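You operate a simulated robot arm through the tools that you are given. There is no shell and no other tool. Be economical: measure what you need, move in short steps, check, and stop when the job is done.

Carry out the task below with a simulated two-armed robot. There is one attempt and no reset: what you move stays moved.

JOB
Close the carton former on the stiffener board and lock it.
Fine: free the latch first; hold the former steady with the other hand while the cheek goes in.

The check looks at the end state, three seconds after you hand in, the way a careful person would. Anything else that was tipped, shoved, dropped, spilled or broken makes it a failure.

ROBOT AND FRAMES
Two 7-joint arms with two-finger parallel grippers on one trunk, on a base that drives. Base frame: it is fixed to the floor where the robot stands at the start and does not move with it; the origin is under the middle of the robot, x ahead of it, y to its left, z up. Units: m, degrees, N and s.
The left shoulder is at the start at [0.07, 0.133, 1.276], the right one opposite. With the tool pointing down near the work surface each hand reaches from about 0.1 to 0.62 m from the robot's upright axis, wherever it stands, measured 20 degrees to its own side. Places, roughly: former latch [0.5, 0, 1]; bed of the carton former [0.5, -0.1, 0.9]; sliding cheek [0.5, -0.2, 0.9]. Payload 1.57 kg a hand.
The tool frame of a hand sits at the grasp point between the pads (the TCP): z along the fingers, y along the line on which they close. The tips reach 0.03 m beyond it. Largest opening 0.08 m; finger width 0.017, thickness 0.012; the body of the gripper, 0.04 by 0.082 m, starts 0.08 m behind the TCP.
Orientation is told as [roll, pitch, yaw] about the base's x, y, z axes, in that order, counted from this pose: with the fingers straight down and closing along the base's y, the tool's x points along the base's -x, its y along +y and its z along -z.

CONTROLS
- The arms move only by the tool move_arm. It takes "left_series", "right_series" or both (then of equal length, played together; a hand with none holds still); each is a list of rows, each a list of 7 numbers: the turn, a rotation vector about the tool's x, y, z in rad, then the shift along the tool's x, y, z in m, then the gripper command, from -1 (shut) to 1 (fully open), values between in proportion. In form: [[rx, ry, rz, tx, ty, tz, claw], ...]. A call has 1 to 12 rows; each row is the pose to reach, as a shift and turn from the pose commanded when the call began, along the tool's axes at that moment. A row lasts 0.2 s, in which the tool goes at most 0.05 m and 8.6 degrees; a call with a longer step from one row to the next is refused whole, and so is a gripper value outside its range. A pose out of reach is approached as far as the arm can. The call stops where the force on the tool passes 40 N (or 10 N more than at its start, if that is more) or the arm is blocked; 0.2 s more then pass. Each finger travels about 0.153 m/s and halts on what it meets, pressing with about 41 N; the grip force reading is that of the motor and also rises with nothing between the fingers. The clock runs only during rows and for 0.2 s after the last one: add rows that repeat a pose to give the fingers time. The reply holds the time, the measured pose of the TCP, the force on the tool along the base axes, the opening and the grip force, in the units named above and with some noise.
- Cameras (640 x 400 px; columns grow to the right, rows downward): "scene" is now at [0.1353, -0.022, 1.5087]; the picture's right is [-0.31, -0.95, 0.00], its down [-0.63, 0.21, -0.75] and it looks along [0.71, -0.23, -0.67] (base axes); focal length 272 px, centre (320, 200). "left" rides on the left gripper at [0.072, 0.007, -0.122] in its tool frame; the picture's right is [-0.09, 1.00, 0.00], its down [-0.84, -0.08, -0.54] and it looks along [-0.54, -0.05, 0.84] (tool axes); focal length 238 px, centre (320, 200). "right" rides on the right gripper at [0.072, -0.007, -0.122] in its tool frame; the picture's right is [0.09, 1.00, 0.00], its down [-0.84, 0.08, -0.54] and it looks along [-0.54, 0.05, 0.84] (tool axes); focal length 238 px, centre (320, 200). There is no depth. A picture from a camera that has moved, and an enlarged one, comes with that camera's place and axes in the base frame and with its lens. The place of the scene camera against the robot may be out by one fixed shift of up to 0.018 m in any direction.
- snapshot(camera): a new picture of that camera. It takes no simulated time.
- move_column(by): slides the trunk up (or, below 0, down) by that many m; the arms and the scene camera ride with it, the base frame stays. It gives what a move gives, with no picture.
- drive_base(legs): drives the robot by 1 to 6 legs, each [ahead, left, turn to the left] in m, m and degrees, along the robot's own axes; the way and the turn of a leg run together, so that a leg with both is an arc; at most 1.5 m and 180 degrees a leg. The arms and the cameras ride along, it lands a little off, and it stops where it bumps. It gives what a move gives.
- turn_head(pan, tilt): turns the head with the scene camera to pan (to the left, within 86 degrees either way) and tilt (down, from -29 to 69), counted from straight ahead of the robot. It gives what a move gives.
- close_up(camera, box): a new picture of the part [left, top, right, bottom] of that camera's present view, enlarged. It takes no simulated time.
- sign_off(): hands the job in; it is judged then, once.

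Go step by step. Nothing tells you exact positions but the pictures and the camera data: compare them with the known pose of the tool, close in by small moves and look again before you grip or let go. The budget is 120 turns and 88 pictures, counting those below and the enlarged ones. Unless the task says otherwise, let go and move clear before handing in, and close with one line.

The tools are called after "Request:" as name(argument=value, ...) on one line, values as JSON. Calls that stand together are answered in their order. move_arm: Moves the arms, as the interface text tells. Its arguments: {"type":"object","properties":{"left_series":{"type":"array","items":{"type":"array","items":{"type":"number"}}},"right_series":{"type":"array","items":{"type":"array","items":{"type":"number"}}}},"required":[]} The other tools are called the same way: move_column (by) slides the trunk up or down; drive_base (legs) drives the base; turn_head (pan, tilt) turns the head that bears the scene camera; snapshot (camera) takes a picture; close_up (camera, box) takes an enlarged picture of a part of a camera's view; sign_off () hands the job in.

At the start:

```text
time_s: 0.0
left_tool_pos: [0.3874, 0.0478, 1.2632]
left_orientation: [0.0, -0.1, 0.1]
left_wrist_force: [0.2, 0.5, 0.4]
left_width: 0.0796
left_finger_force: 0.0
right_tool_pos: [0.4198, -0.3634, 1.2722]
right_orientation: [0.0, 0.1, 0.0]
right_wrist_force: [-1.0, 1.4, 0.8]
right_width: 0.0799
right_finger_force: 0.2
trunk travel left (down, up): [-0.85, 0.09]
robot x, y, heading: [-0.0064, 0.003, 0.0]
head pan, tilt: [-18.2, 41.7]
```

scene: 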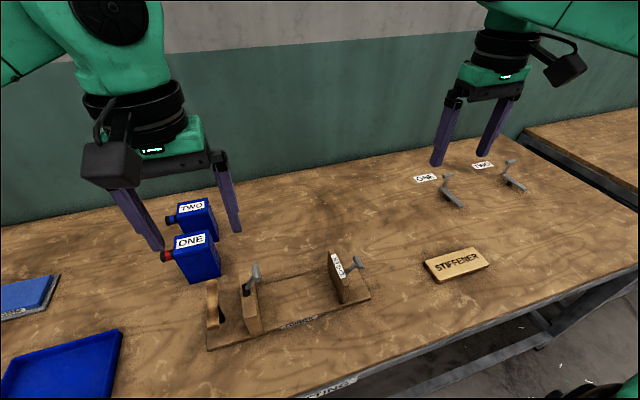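
right: 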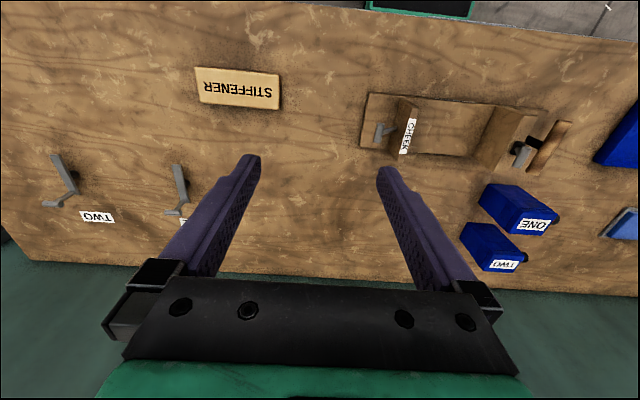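
left: 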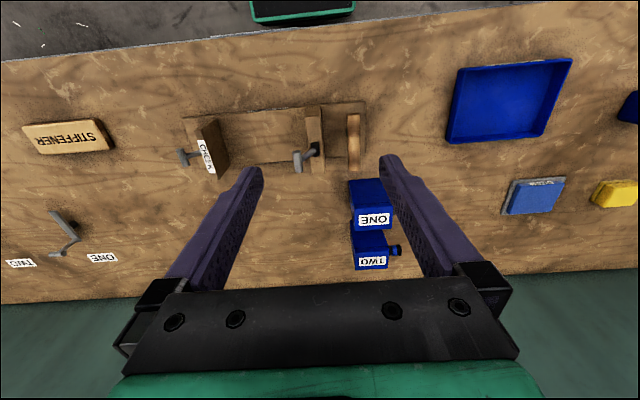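

I see a wooden former with a fixed end and a latch at its left, a sliding cheek at its right, a stiffener board lying to the right, and other things around. I'll look closer first.

Request:
close_up(camera="scene", box=[180, 230, 400, 368])

Request:
close_up(camera="scene", box=[390, 140, 550, 290])

Request:
close_up(camera="right", box=[340, 60, 600, 220])

Request:
close_up(camera="left", box=[160, 70, 400, 220])

```text
2.90 times, centred on (290, 299) of scene
camera zoom: at [0.1353, -0.022, 1.5087], right [-0.31, -0.95, 0.0], down [-0.63, 0.21, -0.75], along [0.71, -0.23, -0.67], focal length 787 px, centre (407, -87)
```

zoom: 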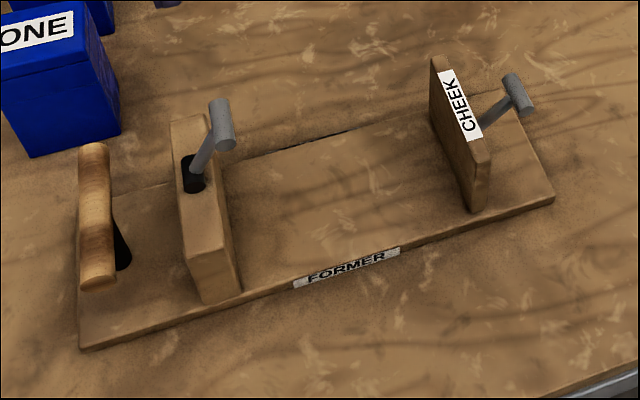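

```text
2.67 times, centred on (470, 215) of scene
camera zoom: at [0.1353, -0.022, 1.5087], right [-0.31, -0.95, 0.0], down [-0.63, 0.21, -0.75], along [0.71, -0.23, -0.67], focal length 724 px, centre (-80, 160)
```

zoom: 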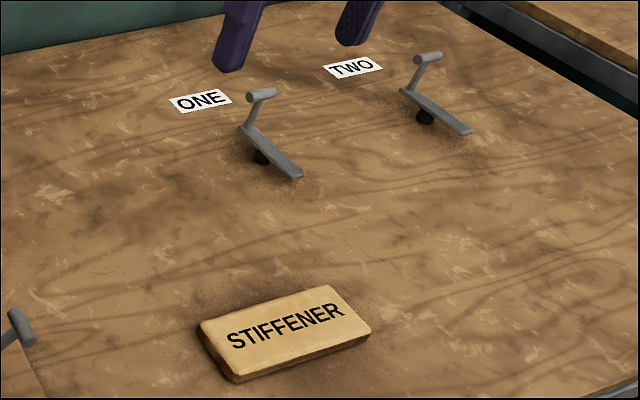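

```text
2.46 times, centred on (470, 140) of right
camera zoom: at [0.3482, -0.3692, 1.3938], right [-0.09, 1.0, 0.0], down [0.84, 0.08, 0.54], along [0.54, 0.05, -0.84], focal length 587 px, centre (-49, 348)
```

zoom: 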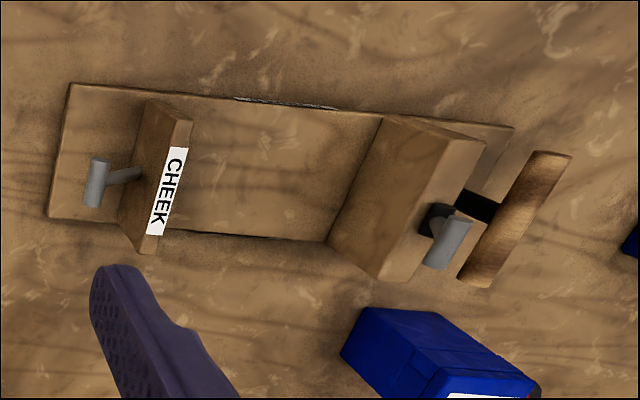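

```text
2.67 times, centred on (280, 145) of left
camera zoom: at [0.3161, 0.0537, 1.3853], right [0.09, 1.0, 0.0], down [0.84, -0.08, 0.54], along [0.54, -0.05, -0.84], focal length 636 px, centre (427, 347)
```

zoom: 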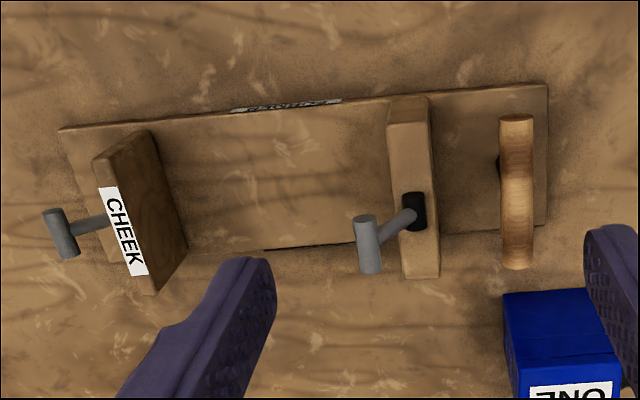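

The former has a wooden grip bar at its +y end (about x 0.48, y 0.105, z 0.94), a lever latch near (0.48, 0, 1.0) and the cheek at y≈-0.2. I'll bring the left hand above the grip bar and the right hand nearer to look at the latch.

Request:
move_arm(left_series=[[0, 0, 0, -0.016, 0.01, 0.039, 1], [0, 0, 0, -0.031, 0.019, 0.078, 1], [0, 0, 0, -0.047, 0.029, 0.117, 1], [0, 0, 0, -0.062, 0.038, 0.155, 1], [0, 0, 0, -0.078, 0.048, 0.19, 1], [0, 0, 0, -0.093, 0.057, 0.223, 1]], right_series=[[0, 0, 0, 0, 0.04, 0, 1], [0, 0, 0, 0, 0.08, 0, 1], [0, 0, 0, 0, 0.12, 0, 1], [0, 0, 0, 0.01, 0.16, 0.02, 1], [0, 0, 0, 0.02, 0.2, 0.04, 1], [0, 0, 0, 0.02, 0.23, 0.06, 1]])

Request:
snapshot(camera="left")

Request:
snapshot(camera="right")

Request:
snapshot(camera="scene")

```text
time_s: 1.4
left_tool_pos: [0.4814, 0.1061, 1.0394]
left_orientation: [-0.1, 0.0, 0.1]
left_wrist_force: [0.3, 0.7, -0.1]
left_width: 0.08
left_finger_force: 0.1
right_tool_pos: [0.402, -0.133, 1.213]
right_orientation: [-0.1, 0.1, -0.1]
right_wrist_force: [-0.1, 0.9, -0.6]
right_width: 0.0801
right_finger_force: 0.0
trunk travel left (down, up): [-0.85, 0.09]
robot x, y, heading: [0.0026, 0.0008, -0.2]
head pan, tilt: [-18.2, 41.7]
```

```text
80 pictures are left
camera left: at [0.411, 0.1135, 1.1602], right [0.09, 1.0, 0.0], down [0.84, -0.07, 0.54], along [0.54, -0.05, -0.84], focal length 238 px, centre (320, 200)
```

left: 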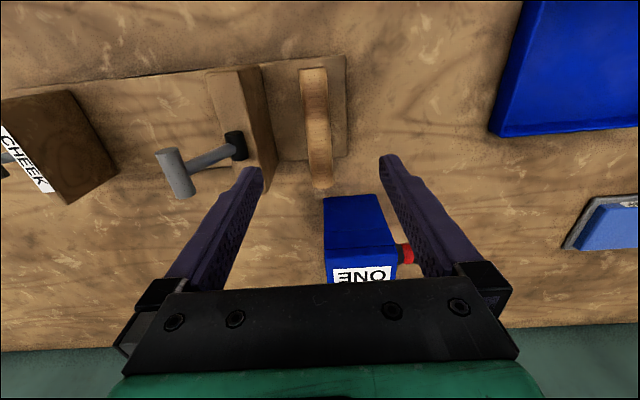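

```text
79 pictures are left
camera right: at [0.3301, -0.1389, 1.3349], right [-0.09, 1.0, 0.0], down [0.84, 0.08, 0.54], along [0.54, 0.05, -0.84], focal length 238 px, centre (320, 200)
```

right: 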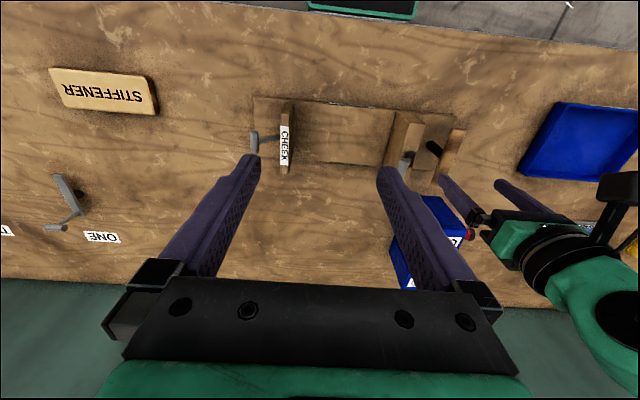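

```text
78 pictures are left
camera scene: at [0.1373, -0.02, 1.5086], right [-0.31, -0.95, 0.0], down [-0.63, 0.21, -0.75], along [0.71, -0.23, -0.67], focal length 272 px, centre (320, 200)
```

scene: 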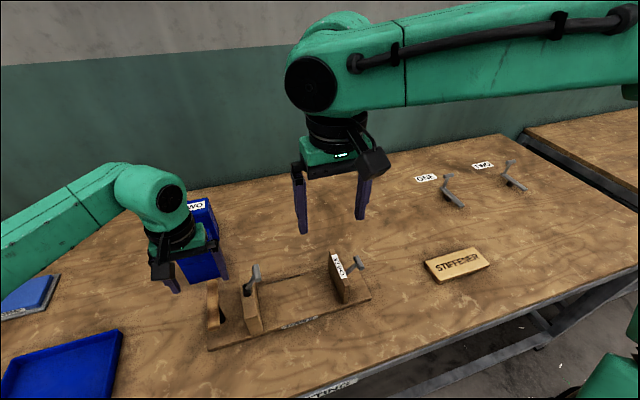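

The grip bar is at about (0.48, 0.104), running along x. I'll look closely at the latch and its slot before touching anything.

Request:
close_up(camera="left", box=[130, 50, 370, 210])

Request:
close_up(camera="scene", box=[200, 250, 290, 350])

Request:
close_up(camera="right", box=[240, 80, 470, 200])

```text
2.50 times, centred on (250, 130) of left
camera zoom: at [0.411, 0.1135, 1.1602], right [0.09, 1.0, 0.0], down [0.84, -0.07, 0.54], along [0.54, -0.05, -0.84], focal length 596 px, centre (495, 375)
```

zoom: 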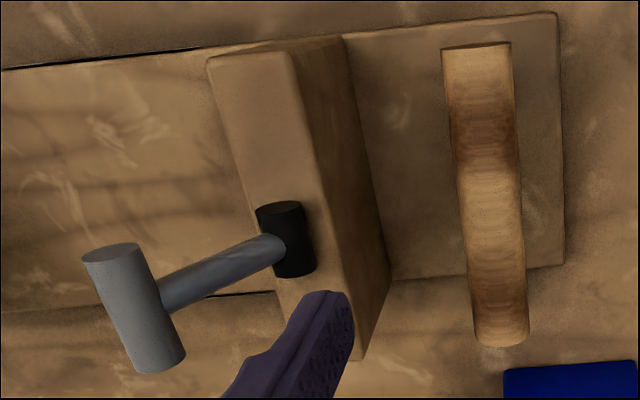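

```text
4.00 times, centred on (245, 300) of scene
camera zoom: at [0.1373, -0.02, 1.5086], right [-0.31, -0.95, 0.0], down [-0.63, 0.21, -0.75], along [0.71, -0.23, -0.67], focal length 1086 px, centre (620, -200)
```

zoom: 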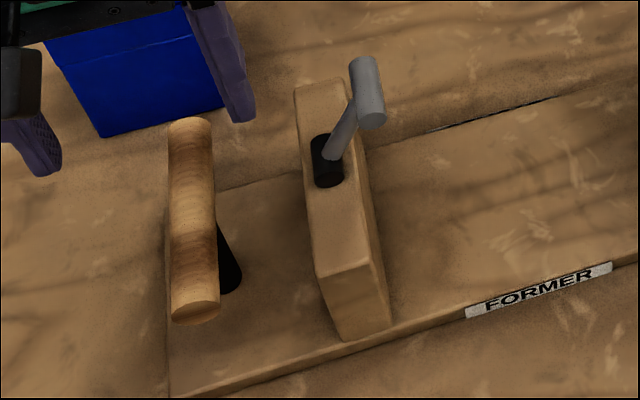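

```text
2.78 times, centred on (355, 140) of right
camera zoom: at [0.3301, -0.1389, 1.3349], right [-0.09, 1.0, 0.0], down [0.84, 0.08, 0.54], along [0.54, 0.05, -0.84], focal length 663 px, centre (223, 367)
```

zoom: 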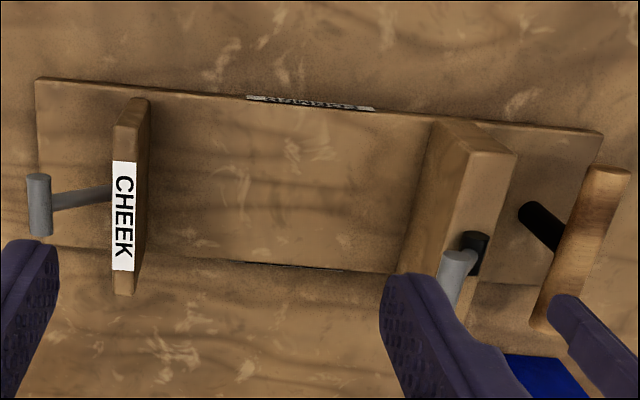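

The latch is a lever on a barrel hinged about x, leaning toward the cheek; it can presumably be thrown the other way. I'll take hold of the grip bar with the left hand at its near end (x≈0.442), which keeps the lever's path clear, and move the right hand back to plan for the latch.

Request:
move_arm(left_series=[[0, 0, 0, 0.02, -0.001, 0, 0.25], [0, 0, 0, 0.039, -0.002, 0.02, 0.25], [0, 0, 0, 0.039, -0.002, 0.06, 0.25], [0, 0, 0, 0.039, -0.002, 0.085, 0.25], [0, 0, 0, 0.039, -0.002, 0.107, 0.25], [0, 0, 0, 0.039, -0.002, 0.107, 0.25]])

Request:
snapshot(camera="left")

```text
time_s: 2.8
left_tool_pos: [0.4412, 0.1022, 0.9307]
left_orientation: [0.0, 0.1, 0.1]
left_wrist_force: [0.4, 0.3, -0.4]
left_width: 0.0501
left_finger_force: 0.0
right_tool_pos: [0.4013, -0.1348, 1.2147]
right_orientation: [0.0, 0.0, -0.1]
right_wrist_force: [0.6, -0.4, 1.3]
right_width: 0.0799
right_finger_force: 0.1
trunk travel left (down, up): [-0.85, 0.09]
robot x, y, heading: [-0.0003, 0.0003, -0.1]
head pan, tilt: [-18.2, 41.7]
```

```text
74 pictures are left
camera left: at [0.3714, 0.1088, 1.0547], right [0.09, 1.0, 0.0], down [0.84, -0.08, 0.54], along [0.54, -0.05, -0.84], focal length 238 px, centre (320, 200)
```

left: 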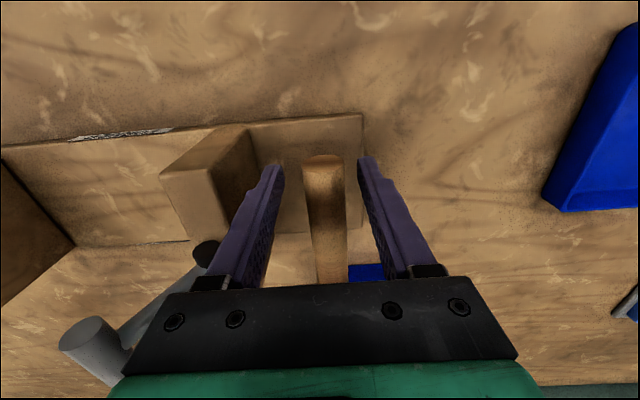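

The bar sits between the left fingers. I'll grip it.

Request:
move_arm(left_series=[[0, 0, 0, 0, 0.002, 0, -0.2], [0, 0, 0, 0, 0.002, 0, -0.6], [0, 0, 0, 0, 0.002, 0, -1], [0, 0, 0, 0, 0.002, 0, -1]])

Request:
snapshot(camera="scene")

```text
time_s: 3.8
left_tool_pos: [0.4426, 0.1042, 0.9318]
left_orientation: [-0.1, -0.1, 0.1]
left_wrist_force: [-0.3, 1.1, 0.2]
left_width: 0.0235
left_finger_force: 35.8
right_tool_pos: [0.399, -0.135, 1.2157]
right_orientation: [-0.1, 0.0, 0.0]
right_wrist_force: [0.1, 0.8, -0.1]
right_width: 0.0802
right_finger_force: 0.1
trunk travel left (down, up): [-0.85, 0.09]
robot x, y, heading: [-0.0018, 0.0014, -0.2]
head pan, tilt: [-18.2, 41.7]
```

```text
73 pictures are left
camera scene: at [0.1354, -0.0214, 1.5087], right [-0.31, -0.95, 0.0], down [-0.63, 0.21, -0.75], along [0.71, -0.23, -0.67], focal length 272 px, centre (320, 200)
```

scene: 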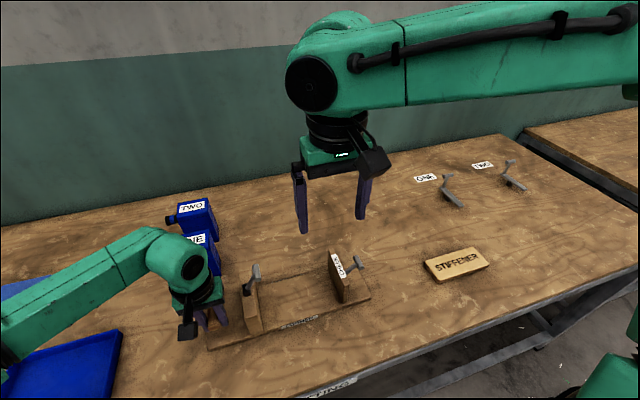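

The former is held. Next I close the right fingers, tilt them about 40° so the hand comes from the cheek side, and bring the tips beside the knob.

Request:
move_arm(right_series=[[-0.14, 0, 0, -0.016, 0.01, 0.03, -1], [-0.28, 0, 0, -0.032, 0.02, 0.06, -1], [-0.42, 0, 0, -0.048, 0.03, 0.09, -1], [-0.56, 0, 0, -0.064, 0.04, 0.12, -1], [-0.7, 0, 0, -0.081, 0.05, 0.15, -1], [-0.7, 0, 0, -0.081, 0.055, 0.175, -1], [-0.7, 0, 0, -0.081, 0.06, 0.195, -1], [-0.7, 0, 0, -0.081, 0.06, 0.195, -1]])

Request:
close_up(camera="scene", box=[180, 190, 400, 340])

Request:
snapshot(camera="right")

```text
time_s: 5.6
left_tool_pos: [0.4428, 0.103, 0.931]
left_orientation: [0.0, 0.0, 0.1]
left_wrist_force: [1.7, -1.4, -0.4]
left_width: 0.0234
left_finger_force: 36.2
right_tool_pos: [0.4816, -0.0759, 1.0158]
right_orientation: [40.1, 0.0, -0.1]
right_wrist_force: [0.4, 0.2, 1.1]
right_width: 0.0001
right_finger_force: 21.2
trunk travel left (down, up): [-0.85, 0.09]
robot x, y, heading: [-0.0019, -0.0001, -0.1]
head pan, tilt: [-18.2, 41.7]
```

```text
2.67 times, centred on (290, 265) of scene
camera zoom: at [0.136, -0.0222, 1.5086], right [-0.31, -0.95, 0.0], down [-0.63, 0.21, -0.75], along [0.71, -0.23, -0.67], focal length 724 px, centre (400, 27)
```

zoom: 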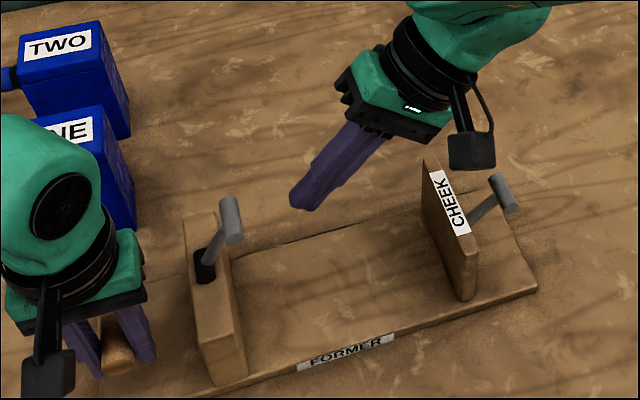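

```text
71 pictures are left
camera right: at [0.4104, -0.1582, 1.1052], right [-0.09, 0.76, 0.64], down [0.84, -0.29, 0.46], along [0.54, 0.58, -0.61], focal length 238 px, centre (320, 200)
```

right: 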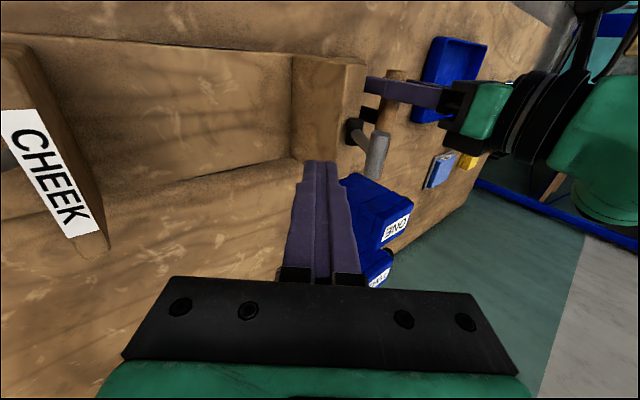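

Triangulation agrees: the knob is at (0.48, 0, 1.0). I'll push it steadily toward +y.

Request:
move_arm(right_series=[[0, 0, 0, 0, 0.0192, 0.0161, -1], [0, 0, 0, 0, 0.0306, 0.0257, -1], [0, 0, 0, 0, 0.0421, 0.0354, -1], [0, 0, 0, 0, 0.0498, 0.0418, -1], [0, 0, 0, 0, 0.0575, 0.0482, -1]])

Request:
snapshot(camera="right")

Request:
close_up(camera="scene", box=[180, 190, 400, 340])

```text
time_s: 6.8
left_tool_pos: [0.4423, 0.1048, 0.9325]
left_orientation: [0.0, 0.0, 0.1]
left_wrist_force: [-1.6, 0.8, 0.0]
left_width: 0.0232
left_finger_force: 35.3
right_tool_pos: [0.4658, -0.0157, 1.0301]
right_orientation: [40.1, -0.1, 0.0]
right_wrist_force: [3.4, -1.2, 1.9]
right_width: 0.0002
right_finger_force: 21.6
right hand out of reach, approached as far as the arm can: row 2, 3, 4, 5
trunk travel left (down, up): [-0.85, 0.09]
robot x, y, heading: [-0.0007, -0.0007, 0.0]
head pan, tilt: [-18.2, 41.7]
```

```text
70 pictures are left
camera right: at [0.394, -0.0987, 1.1186], right [-0.09, 0.76, 0.64], down [0.84, -0.29, 0.46], along [0.54, 0.58, -0.61], focal length 238 px, centre (320, 200)
```

right: 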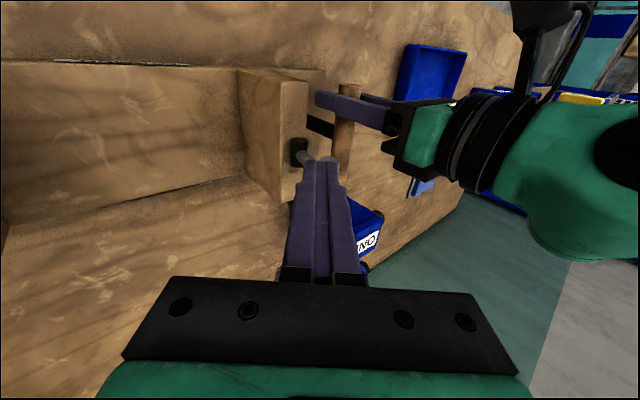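

```text
2.67 times, centred on (290, 265) of scene
camera zoom: at [0.1357, -0.0222, 1.5086], right [-0.31, -0.95, 0.0], down [-0.63, 0.21, -0.75], along [0.71, -0.23, -0.67], focal length 724 px, centre (400, 27)
```

zoom: 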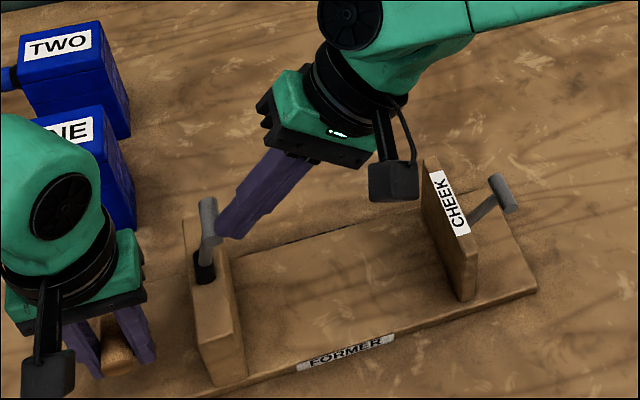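

The lever has moved to about upright, but that tilt runs the right arm out of reach. I'll stand the hand up more (about 24°) and keep pushing +y.

Request:
move_arm(right_series=[[0.14, 0, 0, 0, -0.006, -0.005, -1], [0.28, 0, 0, 0, -0.003, -0.003, -1], [0.28, 0, 0, 0, 0.008, 0.003, -1], [0.28, 0, 0, 0, 0.0184, 0.0076, -1], [0.28, 0, 0, 0, 0.0184, 0.0076, -1]])

Request:
snapshot(camera="right")

Request:
close_up(camera="scene", box=[180, 190, 400, 340])

```text
time_s: 8.0
left_tool_pos: [0.4421, 0.1043, 0.9305]
left_orientation: [0.0, -0.1, 0.1]
left_wrist_force: [0.0, 0.4, 0.2]
left_width: 0.0234
left_finger_force: 35.8
right_tool_pos: [0.4515, -0.0189, 1.0438]
right_orientation: [24.1, 0.0, 0.0]
right_wrist_force: [0.0, -0.5, -0.3]
right_width: 0.0004
right_finger_force: 21.3
right hand out of reach, approached as far as the arm can: row 2, 3, 4, 5
trunk travel left (down, up): [-0.85, 0.09]
robot x, y, heading: [0.0014, 0.0061, 0.0]
head pan, tilt: [-18.2, 41.7]
```

```text
68 pictures are left
camera right: at [0.3806, -0.0736, 1.1515], right [-0.09, 0.91, 0.41], down [0.84, -0.15, 0.53], along [0.54, 0.39, -0.75], focal length 238 px, centre (320, 200)
```

right: 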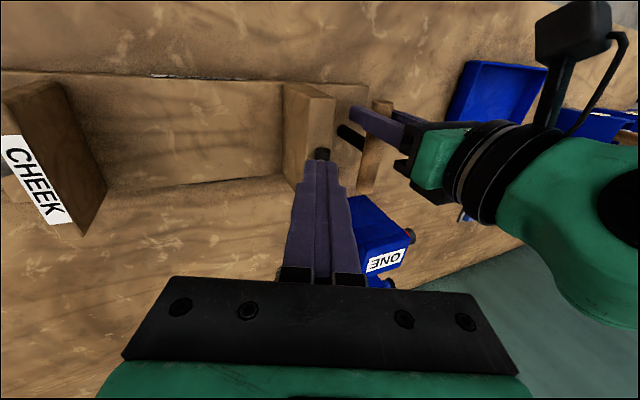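

```text
2.67 times, centred on (290, 265) of scene
camera zoom: at [0.1355, -0.022, 1.5086], right [-0.31, -0.95, 0.0], down [-0.63, 0.21, -0.75], along [0.71, -0.23, -0.67], focal length 724 px, centre (400, 27)
```

zoom: 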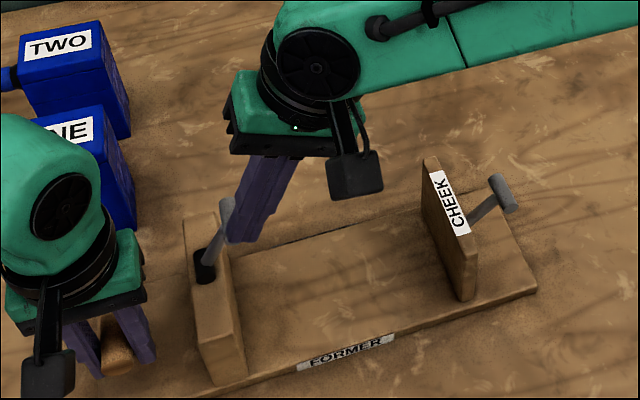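

The right arm can't reach further that way, so I'll work the latch with the left hand instead. The right hand retreats, and the left opens and rises.

Request:
move_arm(right_series=[[0, 0, 0, 0.01, -0.03, -0.02, -1], [0.07, 0, 0, 0.02, -0.05, -0.055, -1], [0.14, 0, 0, 0.03, -0.075, -0.09, -1], [0.21, 0, 0, 0.04, -0.095, -0.13, -1], [0.28, 0, 0, 0.05, -0.115, -0.165, -1], [0.35, 0, 0, 0.06, -0.135, -0.2, -1], [0.42, 0, 0, 0.06, -0.155, -0.235, -1], [0.42, 0, 0, 0.06, -0.1725, -0.272, -1]], left_series=[[0, 0, 0, 0, 0, 0, 0], [0, 0, 0, 0, 0, 0, 0.25], [0, 0, 0, 0, 0, 0, 0.25], [0, 0, 0, 0, 0, -0.04, 0.25], [0, 0, 0, 0, 0, -0.085, 0.25], [0, 0, 0, 0, 0, -0.13, 0.25], [0, 0, 0, 0, 0, -0.16, 0.25], [0, 0, 0, 0, 0, -0.16, 0.25]])

Request:
snapshot(camera="left")

Request:
close_up(camera="scene", box=[180, 190, 400, 340])

```text
time_s: 9.8
left_tool_pos: [0.4394, 0.1016, 1.0933]
left_orientation: [-0.1, 0.1, 0.0]
left_wrist_force: [0.9, 1.3, -0.2]
left_width: 0.0497
left_finger_force: 0.1
right_tool_pos: [0.3887, -0.2861, 1.2183]
right_orientation: [0.0, 0.0, -0.1]
right_wrist_force: [-0.2, -0.3, 0.0]
right_width: 0.0
right_finger_force: 21.5
trunk travel left (down, up): [-0.85, 0.09]
robot x, y, heading: [0.005, 0.0006, 0.2]
head pan, tilt: [-18.2, 41.7]
```

```text
66 pictures are left
camera left: at [0.3685, 0.1095, 1.2159], right [0.09, 1.0, 0.0], down [0.84, -0.08, 0.54], along [0.54, -0.05, -0.84], focal length 238 px, centre (320, 200)
```

left: 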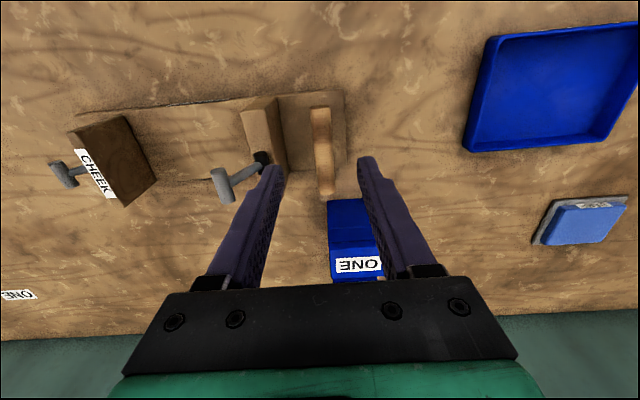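

```text
2.67 times, centred on (290, 265) of scene
camera zoom: at [0.1348, -0.0231, 1.5087], right [-0.31, -0.95, 0.0], down [-0.63, 0.21, -0.75], along [0.71, -0.23, -0.67], focal length 724 px, centre (400, 27)
```

zoom: 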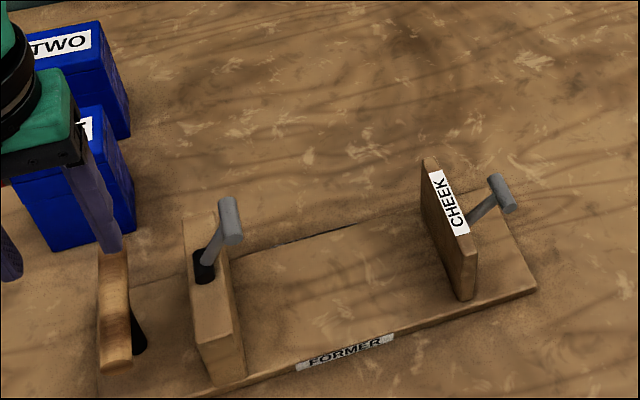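

The lever has fallen back to its start, so it's sprung or bistable. Both arms are short on reach across the middle, so I'll drive the robot 0.12 m to the right, which puts the latch on the left hand's side.

Request:
drive_base(legs=[[0, -0.12, 0]])

Request:
snapshot(camera="left")

```text
time_s: 11.0
left_tool_pos: [0.4405, -0.012, 1.0921]
left_orientation: [-0.2, 0.0, 0.2]
left_wrist_force: [-0.5, 0.1, 0.4]
left_width: 0.05
left_finger_force: 0.0
right_tool_pos: [0.3905, -0.4002, 1.22]
right_orientation: [-0.1, 0.0, 0.0]
right_wrist_force: [-0.6, 0.7, 1.1]
right_width: 0.0003
right_finger_force: 21.5
trunk travel left (down, up): [-0.85, 0.09]
robot x, y, heading: [-0.002, -0.1213, 0.1]
head pan, tilt: [-18.2, 41.7]
```

```text
64 pictures are left
camera left: at [0.369, -0.0054, 1.215], right [0.09, 1.0, 0.0], down [0.84, -0.07, 0.54], along [0.54, -0.05, -0.84], focal length 238 px, centre (320, 200)
```

left: 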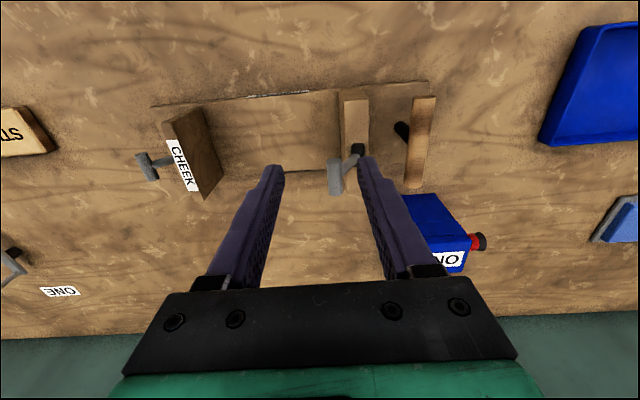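

The knob is at (0.48, 0, 1.0), well on the left side now. I'll close the left fingers, lower them on the −y side of the knob and sweep +y.

Request:
move_arm(left_series=[[0, 0, 0, -0.02, -0.02, 0, -1], [0, 0, 0, -0.04, -0.04, 0, -1], [0, 0, 0, -0.041, -0.04, 0.04, -1], [0, 0, 0, -0.041, -0.04, 0.08, -1], [0, 0, 0, -0.041, -0.015, 0.08, -1], [0, 0, 0, -0.041, 0.0, 0.08, -1], [0, 0, 0, -0.041, 0.012, 0.08, -1], [0, 0, 0, -0.041, 0.022, 0.08, -1], [0, 0, 0, -0.041, 0.032, 0.08, -1], [0, 0, 0, -0.041, 0.04, 0.08, -1], [0, 0, 0, -0.041, 0.04, 0.08, -1]])

Request:
snapshot(camera="left")

Request:
snapshot(camera="scene")

```text
time_s: 13.4
left_tool_pos: [0.481, 0.0268, 1.0111]
left_orientation: [0.0, -0.1, 0.1]
left_wrist_force: [-0.6, -0.6, 0.5]
left_width: 0.0002
left_finger_force: 21.0
right_tool_pos: [0.3896, -0.4028, 1.2183]
right_orientation: [0.0, 0.0, 0.2]
right_wrist_force: [-0.1, 0.3, -0.3]
right_width: 0.0
right_finger_force: 21.3
trunk travel left (down, up): [-0.85, 0.09]
robot x, y, heading: [0.0001, -0.1202, 0.1]
head pan, tilt: [-18.2, 41.7]
```

```text
63 pictures are left
camera left: at [0.4101, 0.0333, 1.1348], right [0.09, 1.0, 0.0], down [0.84, -0.07, 0.54], along [0.54, -0.05, -0.84], focal length 238 px, centre (320, 200)
```

left: 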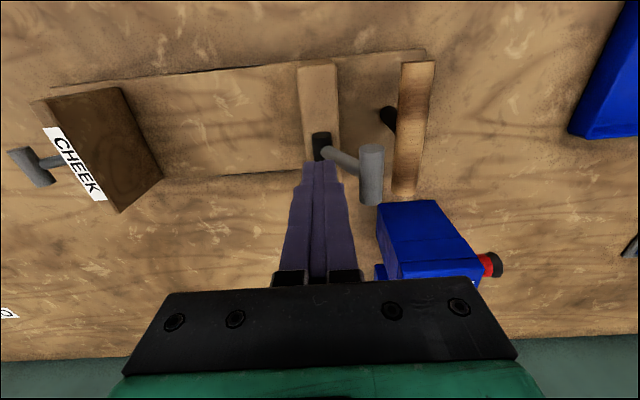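

```text
62 pictures are left
camera scene: at [0.1354, -0.1408, 1.5087], right [-0.31, -0.95, 0.0], down [-0.63, 0.21, -0.75], along [0.71, -0.23, -0.67], focal length 272 px, centre (320, 200)
```

scene: 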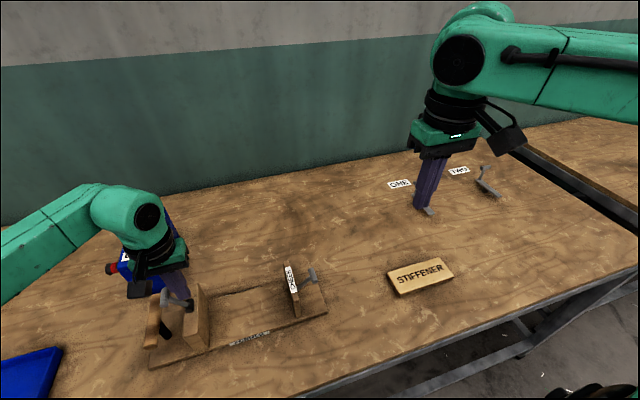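

The lever snapped over to the +y side, so the latch is free. I'll lift the left hand, and bring the open right hand over the board, turned 90° so it can grip across the board's width.

Request:
move_arm(left_series=[[0, 0, 0, 0, 0, -0.02, -1], [0, 0, 0, 0, 0, -0.06, -1], [0, 0, 0, 0, 0, -0.1, -1], [0, 0, 0, 0.03, 0.02, -0.12, 0], [0, 0, 0, 0.045, 0.05, -0.12, 0.25], [0, 0, 0, 0.045, 0.067, -0.12, 0.25], [0, 0, 0, 0.045, 0.067, -0.12, 0.25], [0, 0, 0, 0.045, 0.067, -0.12, 0.25], [0, 0, 0, 0.045, 0.067, -0.12, 0.25], [0, 0, 0, 0.045, 0.067, -0.12, 0.25], [0, 0, 0, 0.045, 0.067, -0.12, 0.25], [0, 0, 0, 0.045, 0.067, -0.12, 0.25]], right_series=[[0, 0, -0.1428, -0.005, -0.011, 0.01, 1], [0, 0, -0.2856, -0.01, -0.022, 0.02, 1], [0, 0, -0.4284, -0.015, -0.033, 0.03, 1], [0, 0, -0.5712, -0.02, -0.044, 0.04, 1], [0, 0, -0.714, -0.025, -0.055, 0.05, 1], [0, 0, -0.8568, -0.03, -0.066, 0.06, 1], [0, 0, -0.9996, -0.035, -0.077, 0.07, 1], [0, 0, -1.1424, -0.04, -0.088, 0.08, 1], [0, 0, -1.2852, -0.045, -0.1, 0.09, 1], [0, 0, -1.428, -0.051, -0.112, 0.1, 1], [0, 0, -1.5708, -0.057, -0.125, 0.11, 1], [0, 0, -1.5708, -0.057, -0.125, 0.11, 1]])

Request:
snapshot(camera="right")

Request:
snapshot(camera="left")

```text
time_s: 16.0
left_tool_pos: [0.4358, 0.0917, 1.1315]
left_orientation: [0.0, 0.0, 0.2]
left_wrist_force: [0.4, -0.7, 0.8]
left_width: 0.05
left_finger_force: 0.1
right_tool_pos: [0.4481, -0.5266, 1.1074]
right_orientation: [0.0, 0.0, 90.2]
right_wrist_force: [0.0, 0.0, -0.4]
right_width: 0.0796
right_finger_force: 0.0
trunk travel left (down, up): [-0.85, 0.09]
robot x, y, heading: [-0.0, -0.1209, 0.3]
head pan, tilt: [-18.2, 41.7]
```

```text
61 pictures are left
camera right: at [0.455, -0.5983, 1.2299], right [-1.0, -0.09, 0.0], down [-0.08, 0.84, 0.54], along [-0.05, 0.54, -0.84], focal length 238 px, centre (320, 200)
```

right: 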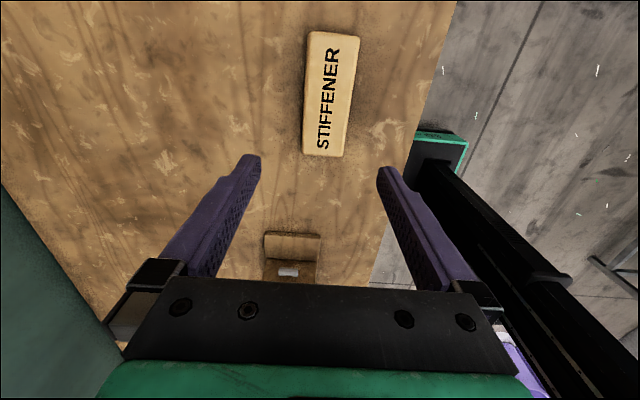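

```text
60 pictures are left
camera left: at [0.3641, 0.0992, 1.2538], right [0.09, 1.0, 0.0], down [0.84, -0.07, 0.54], along [0.54, -0.05, -0.84], focal length 238 px, centre (320, 200)
```

left: 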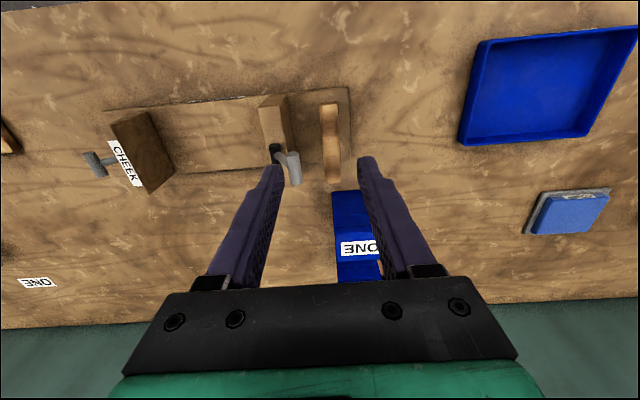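

The board is centred near (0.437, -0.534), about 0.068 wide and 0.16 long along y. I'll centre on it and go halfway down, then check.

Request:
move_arm(right_series=[[0, 0, 0, 0.007, 0.011, 0.03, 1], [0, 0, 0, 0.007, 0.011, 0.07, 1], [0, 0, 0, 0.007, 0.011, 0.11, 1], [0, 0, 0, 0.007, 0.011, 0.15, 1], [0, 0, 0, 0.007, 0.011, 0.17, 1], [0, 0, 0, 0.007, 0.011, 0.17, 1]])

Request:
snapshot(camera="right")

```text
time_s: 17.4
left_tool_pos: [0.4352, 0.093, 1.1307]
left_orientation: [0.0, 0.0, 0.1]
left_wrist_force: [-0.1, -0.2, 0.3]
left_width: 0.0498
left_finger_force: 0.0
right_tool_pos: [0.4358, -0.5346, 0.9388]
right_orientation: [0.0, 0.0, 90.1]
right_wrist_force: [0.1, 0.1, 0.2]
right_width: 0.08
right_finger_force: 0.1
trunk travel left (down, up): [-0.85, 0.09]
robot x, y, heading: [0.0016, -0.1166, -0.0]
head pan, tilt: [-18.2, 41.7]
```

```text
59 pictures are left
camera right: at [0.443, -0.6053, 1.0599], right [-1.0, -0.09, 0.0], down [-0.08, 0.84, 0.54], along [-0.05, 0.54, -0.84], focal length 238 px, centre (320, 200)
```

right: 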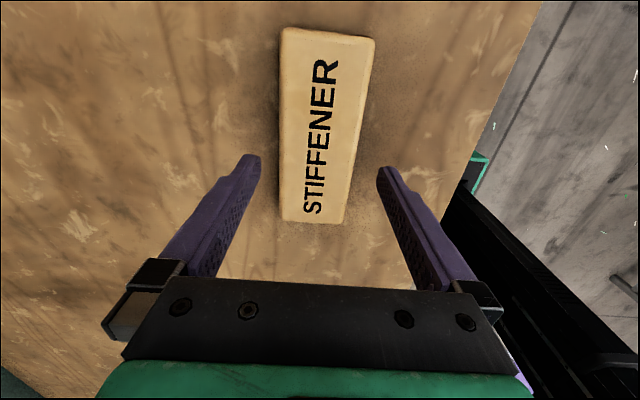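

The fingers straddle the board evenly. I'll go down and grip it.

Request:
move_arm(right_series=[[0, 0, 0, 0, 0, 0.03, 1], [0, 0, 0, 0, 0, 0.05, 1], [0, 0, 0, 0, 0, 0.065, 1], [0, 0, 0, 0, 0, 0.065, 1], [0, 0, 0, 0, 0, 0.065, 0.6], [0, 0, 0, 0, 0, 0.065, 0], [0, 0, 0, 0, 0, 0.065, -0.2], [0, 0, 0, 0, 0, 0.065, -0.2]])

Request:
snapshot(camera="right")

```text
time_s: 19.2
left_tool_pos: [0.4339, 0.0935, 1.1316]
left_orientation: [-0.1, 0.1, 0.3]
left_wrist_force: [0.6, -0.2, 0.3]
left_width: 0.0502
left_finger_force: 0.0
right_tool_pos: [0.4316, -0.5319, 0.8878]
right_orientation: [-0.1, -0.1, 90.1]
right_wrist_force: [3.0, -1.0, 5.3]
right_width: 0.0691
right_finger_force: 41.5
right hand out of reach, approached as far as the arm can: row 3, 4, 5, 6, 7, 8
trunk travel left (down, up): [-0.85, 0.09]
robot x, y, heading: [0.0017, -0.1225, 0.0]
head pan, tilt: [-18.2, 41.7]
```

```text
58 pictures are left
camera right: at [0.4387, -0.6044, 1.0086], right [-1.0, -0.09, 0.0], down [-0.08, 0.84, 0.54], along [-0.05, 0.54, -0.84], focal length 238 px, centre (320, 200)
```

right: 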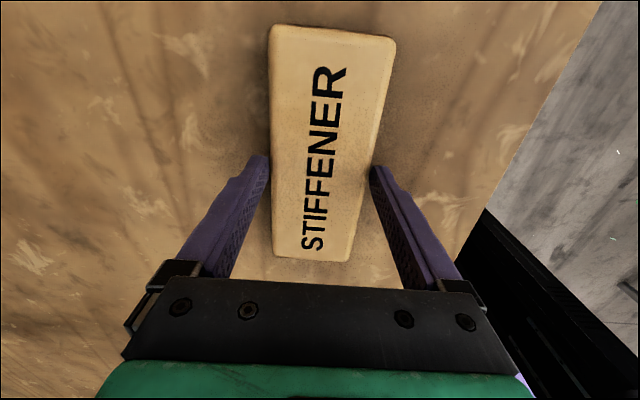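

I've got only the top edge of the board because the arm runs out of reach. I'll let go, rise, lower the trunk 5 cm and take a deeper grip.

Request:
move_arm(right_series=[[0, 0, 0, 0, 0, 0, 0.5], [0, 0, 0, 0, 0, 0, 1], [0, 0, 0, 0, 0, -0.02, 1], [0, 0, 0, 0, 0, -0.06, 1], [0, 0, 0, 0, 0, -0.07, 1]])

Request:
move_column(by=-0.05)

```text
time_s: 20.4
left_tool_pos: [0.4353, 0.0935, 1.1306]
left_orientation: [0.1, 0.0, 0.3]
left_wrist_force: [-0.3, 0.5, 0.8]
left_width: 0.0502
left_finger_force: 0.0
right_tool_pos: [0.4321, -0.531, 0.9567]
right_orientation: [0.0, -0.1, 90.1]
right_wrist_force: [-0.1, 0.2, -0.3]
right_width: 0.0797
right_finger_force: 0.1
trunk travel left (down, up): [-0.85, 0.09]
robot x, y, heading: [0.0026, -0.1183, -0.0]
head pan, tilt: [-18.2, 41.7]
```

```text
time_s: 21.4
left_tool_pos: [0.4348, 0.092, 1.0806]
left_orientation: [0.1, 0.0, 0.2]
left_wrist_force: [-0.3, 0.2, 0.7]
left_width: 0.0502
left_finger_force: 0.0
right_tool_pos: [0.432, -0.5325, 0.9072]
right_orientation: [0.0, 0.0, 90.1]
right_wrist_force: [1.0, -0.1, -0.1]
right_width: 0.0801
right_finger_force: 0.0
trunk travel left (down, up): [-0.8, 0.14]
robot x, y, heading: [-0.0002, -0.1184, -0.1]
head pan, tilt: [-18.2, 41.7]
```

Now down to a deep grip on the board.

Request:
move_arm(right_series=[[0, 0, 0, 0, -0.003, 0.015, 1], [0, 0, 0, 0, -0.003, 0.033, 1], [0, 0, 0, 0, -0.003, 0.033, 1], [0, 0, 0, 0, -0.003, 0.033, 0.5], [0, 0, 0, 0, -0.003, 0.033, 0], [0, 0, 0, 0, -0.003, 0.033, -0.2], [0, 0, 0, 0, -0.003, 0.033, -0.2]])

Request:
snapshot(camera="right")

```text
time_s: 23.0
left_tool_pos: [0.4349, 0.0931, 1.0811]
left_orientation: [0.0, 0.0, 0.2]
left_wrist_force: [-0.2, -0.1, 0.3]
left_width: 0.0501
left_finger_force: 0.1
right_tool_pos: [0.4355, -0.5325, 0.8718]
right_orientation: [0.0, 0.0, 90.1]
right_wrist_force: [-0.8, 0.3, 1.1]
right_width: 0.0688
right_finger_force: 41.3
trunk travel left (down, up): [-0.8, 0.14]
robot x, y, heading: [0.0014, -0.1172, -0.1]
head pan, tilt: [-18.2, 41.7]
```

```text
57 pictures are left
camera right: at [0.443, -0.6029, 0.9938], right [-1.0, -0.09, 0.0], down [-0.08, 0.84, 0.54], along [-0.05, 0.54, -0.84], focal length 238 px, centre (320, 200)
```

right: 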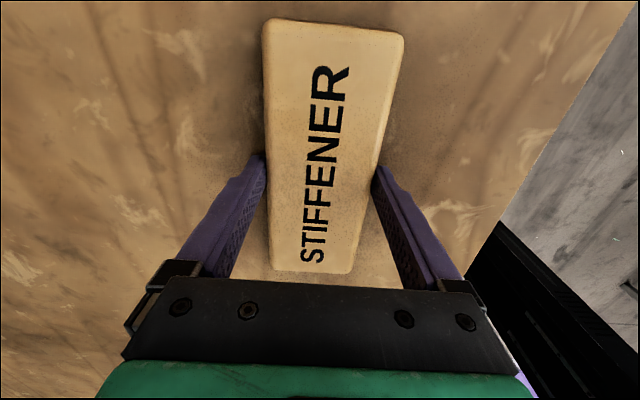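

Good grip. I'll lift straight up.

Request:
move_arm(right_series=[[0, 0, 0, 0, 0, -0.01, -0.3], [0, 0, 0, 0, 0, -0.03, -0.3], [0, 0, 0, 0, 0, -0.06, -0.3], [0, 0, 0, 0, 0, -0.1, -0.3], [0, 0, 0, 0, 0, -0.14, -0.3], [0, 0, 0, -0.02, 0, -0.18, -0.3], [0, 0, 0, -0.05, 0, -0.21, -0.3], [0, 0, 0, -0.08, 0, -0.24, -0.3], [0, 0, 0, -0.08, 0, -0.24, -0.3]])

Request:
drive_base(legs=[[0, 0.09, 0]])

Request:
snapshot(camera="scene")

```text
time_s: 25.0
left_tool_pos: [0.4351, 0.0922, 1.0798]
left_orientation: [-0.1, 0.1, 0.1]
left_wrist_force: [0.6, -0.6, 0.4]
left_width: 0.05
left_finger_force: 0.0
right_tool_pos: [0.437, -0.4506, 1.1118]
right_orientation: [0.0, 0.1, 90.0]
right_wrist_force: [0.2, -0.3, -0.9]
right_width: 0.0691
right_finger_force: 41.2
trunk travel left (down, up): [-0.8, 0.14]
robot x, y, heading: [0.0022, -0.1209, 0.1]
head pan, tilt: [-18.2, 41.7]
```

```text
time_s: 26.1
left_tool_pos: [0.4356, 0.1777, 1.0813]
left_orientation: [0.1, -0.1, 0.2]
left_wrist_force: [-1.2, -0.4, -0.4]
left_width: 0.0498
left_finger_force: 0.1
right_tool_pos: [0.4375, -0.3646, 1.1113]
right_orientation: [0.1, -0.2, 90.0]
right_wrist_force: [-0.5, -0.2, -1.0]
right_width: 0.0689
right_finger_force: 41.5
trunk travel left (down, up): [-0.8, 0.14]
robot x, y, heading: [0.0021, -0.0262, 0.5]
head pan, tilt: [-18.2, 41.7]
```

```text
56 pictures are left
camera scene: at [0.1357, -0.0559, 1.4585], right [-0.31, -0.95, 0.0], down [-0.63, 0.21, -0.75], along [0.71, -0.23, -0.67], focal length 272 px, centre (320, 200)
```

scene: 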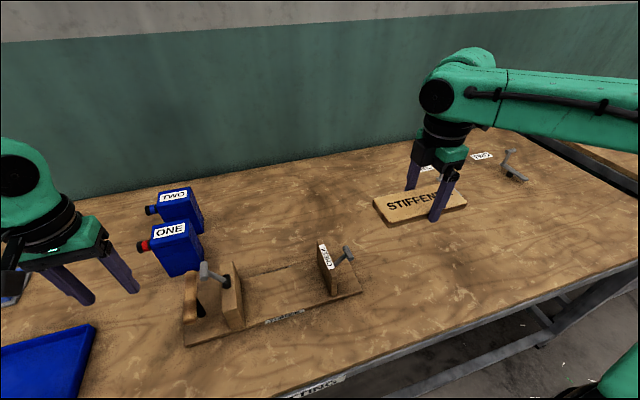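

The board is held level and clear. I'll carry it over the bed at height, and bring the left hand back above the grip bar.

Request:
move_arm(right_series=[[0, 0, 0, -0.035, -0.006, 0, -0.3], [0, 0, 0, -0.07, -0.012, 0, -0.3], [0, 0, 0, -0.105, -0.018, 0, -0.3], [0, 0, 0, -0.14, -0.024, 0, -0.3], [0, 0, 0, -0.175, -0.03, 0, -0.3], [0, 0, 0, -0.21, -0.036, 0, -0.3], [0, 0, 0, -0.245, -0.04, 0, -0.3], [0, 0, 0, -0.27, -0.0435, 0, -0.3], [0, 0, 0, -0.282, -0.0435, 0, -0.3], [0, 0, 0, -0.282, -0.0435, 0, -0.3]], left_series=[[0, 0, 0, 0, -0.01, -0.02, 0.25], [0, 0, 0, 0, -0.02, -0.02, 0.25], [0, 0, 0, 0, -0.03, -0.02, 0.25], [0, 0, 0, 0, -0.04, -0.02, 0.25], [0, 0, 0, 0, -0.05, -0.02, 0.25], [0, 0, 0, 0, -0.06, -0.02, 0.25], [0, 0, 0, 0, -0.07, -0.02, 0.25], [0, 0, 0, 0, -0.073, -0.02, 0.25], [0, 0, 0, 0, -0.073, -0.02, 0.25], [0, 0, 0, 0, -0.073, -0.02, 0.25]])

Request:
snapshot(camera="left")

Request:
snapshot(camera="right")

Request:
snapshot(camera="scene")

```text
time_s: 28.3
left_tool_pos: [0.4363, 0.1089, 1.1014]
left_orientation: [0.0, 0.0, 0.3]
left_wrist_force: [0.0, 0.1, 0.0]
left_width: 0.05
left_finger_force: 0.1
right_tool_pos: [0.4623, -0.1076, 1.1097]
right_orientation: [0.0, -0.2, 90.0]
right_wrist_force: [0.3, 0.1, -0.5]
right_width: 0.0689
right_finger_force: 40.8
right hand out of reach, approached as far as the arm can: row 8, 9, 10
trunk travel left (down, up): [-0.8, 0.14]
robot x, y, heading: [0.0014, -0.0295, 0.1]
head pan, tilt: [-18.2, 41.7]
```

```text
55 pictures are left
camera left: at [0.3652, 0.1153, 1.2236], right [0.09, 1.0, 0.0], down [0.84, -0.07, 0.54], along [0.54, -0.05, -0.84], focal length 238 px, centre (320, 200)
```

left: 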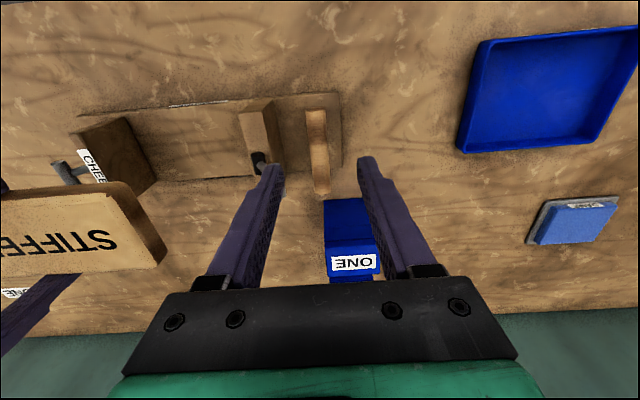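

```text
54 pictures are left
camera right: at [0.469, -0.1796, 1.2315], right [-1.0, -0.09, 0.0], down [-0.08, 0.84, 0.54], along [-0.05, 0.54, -0.84], focal length 238 px, centre (320, 200)
```

right: 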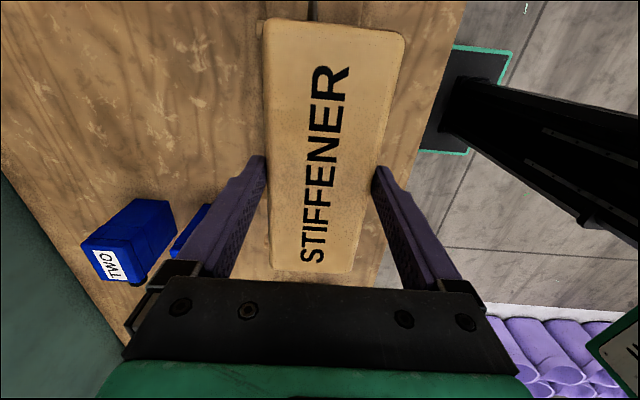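

```text
53 pictures are left
camera scene: at [0.1365, -0.0517, 1.4585], right [-0.31, -0.95, 0.0], down [-0.63, 0.21, -0.75], along [0.71, -0.23, -0.67], focal length 272 px, centre (320, 200)
```

scene: 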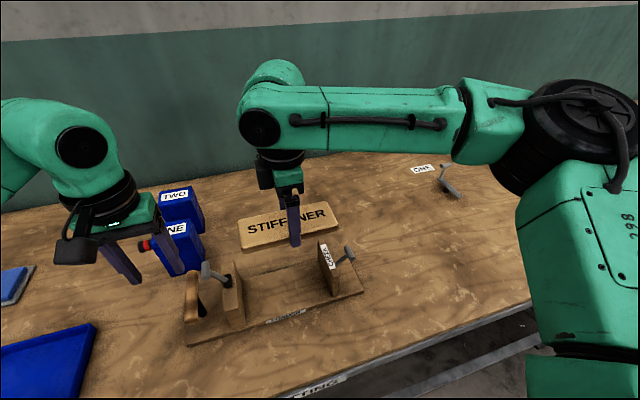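

The right arm is at its limit, about 0.03 short of the bed centre. I'll drive the robot 0.09 m to the left with everything raised, so the bed lies comfortably on the right side.

Request:
drive_base(legs=[[0, 0.09, 0]])

```text
time_s: 29.4
left_tool_pos: [0.4347, 0.1962, 1.1003]
left_orientation: [0.1, 0.0, 0.3]
left_wrist_force: [0.6, -0.9, -0.2]
left_width: 0.05
left_finger_force: 0.1
right_tool_pos: [0.4623, -0.0202, 1.1103]
right_orientation: [0.0, -0.3, 90.0]
right_wrist_force: [0.1, -0.5, -1.1]
right_width: 0.0692
right_finger_force: 41.2
trunk travel left (down, up): [-0.8, 0.14]
robot x, y, heading: [-0.0005, 0.0595, 0.1]
head pan, tilt: [-18.2, 41.7]
```

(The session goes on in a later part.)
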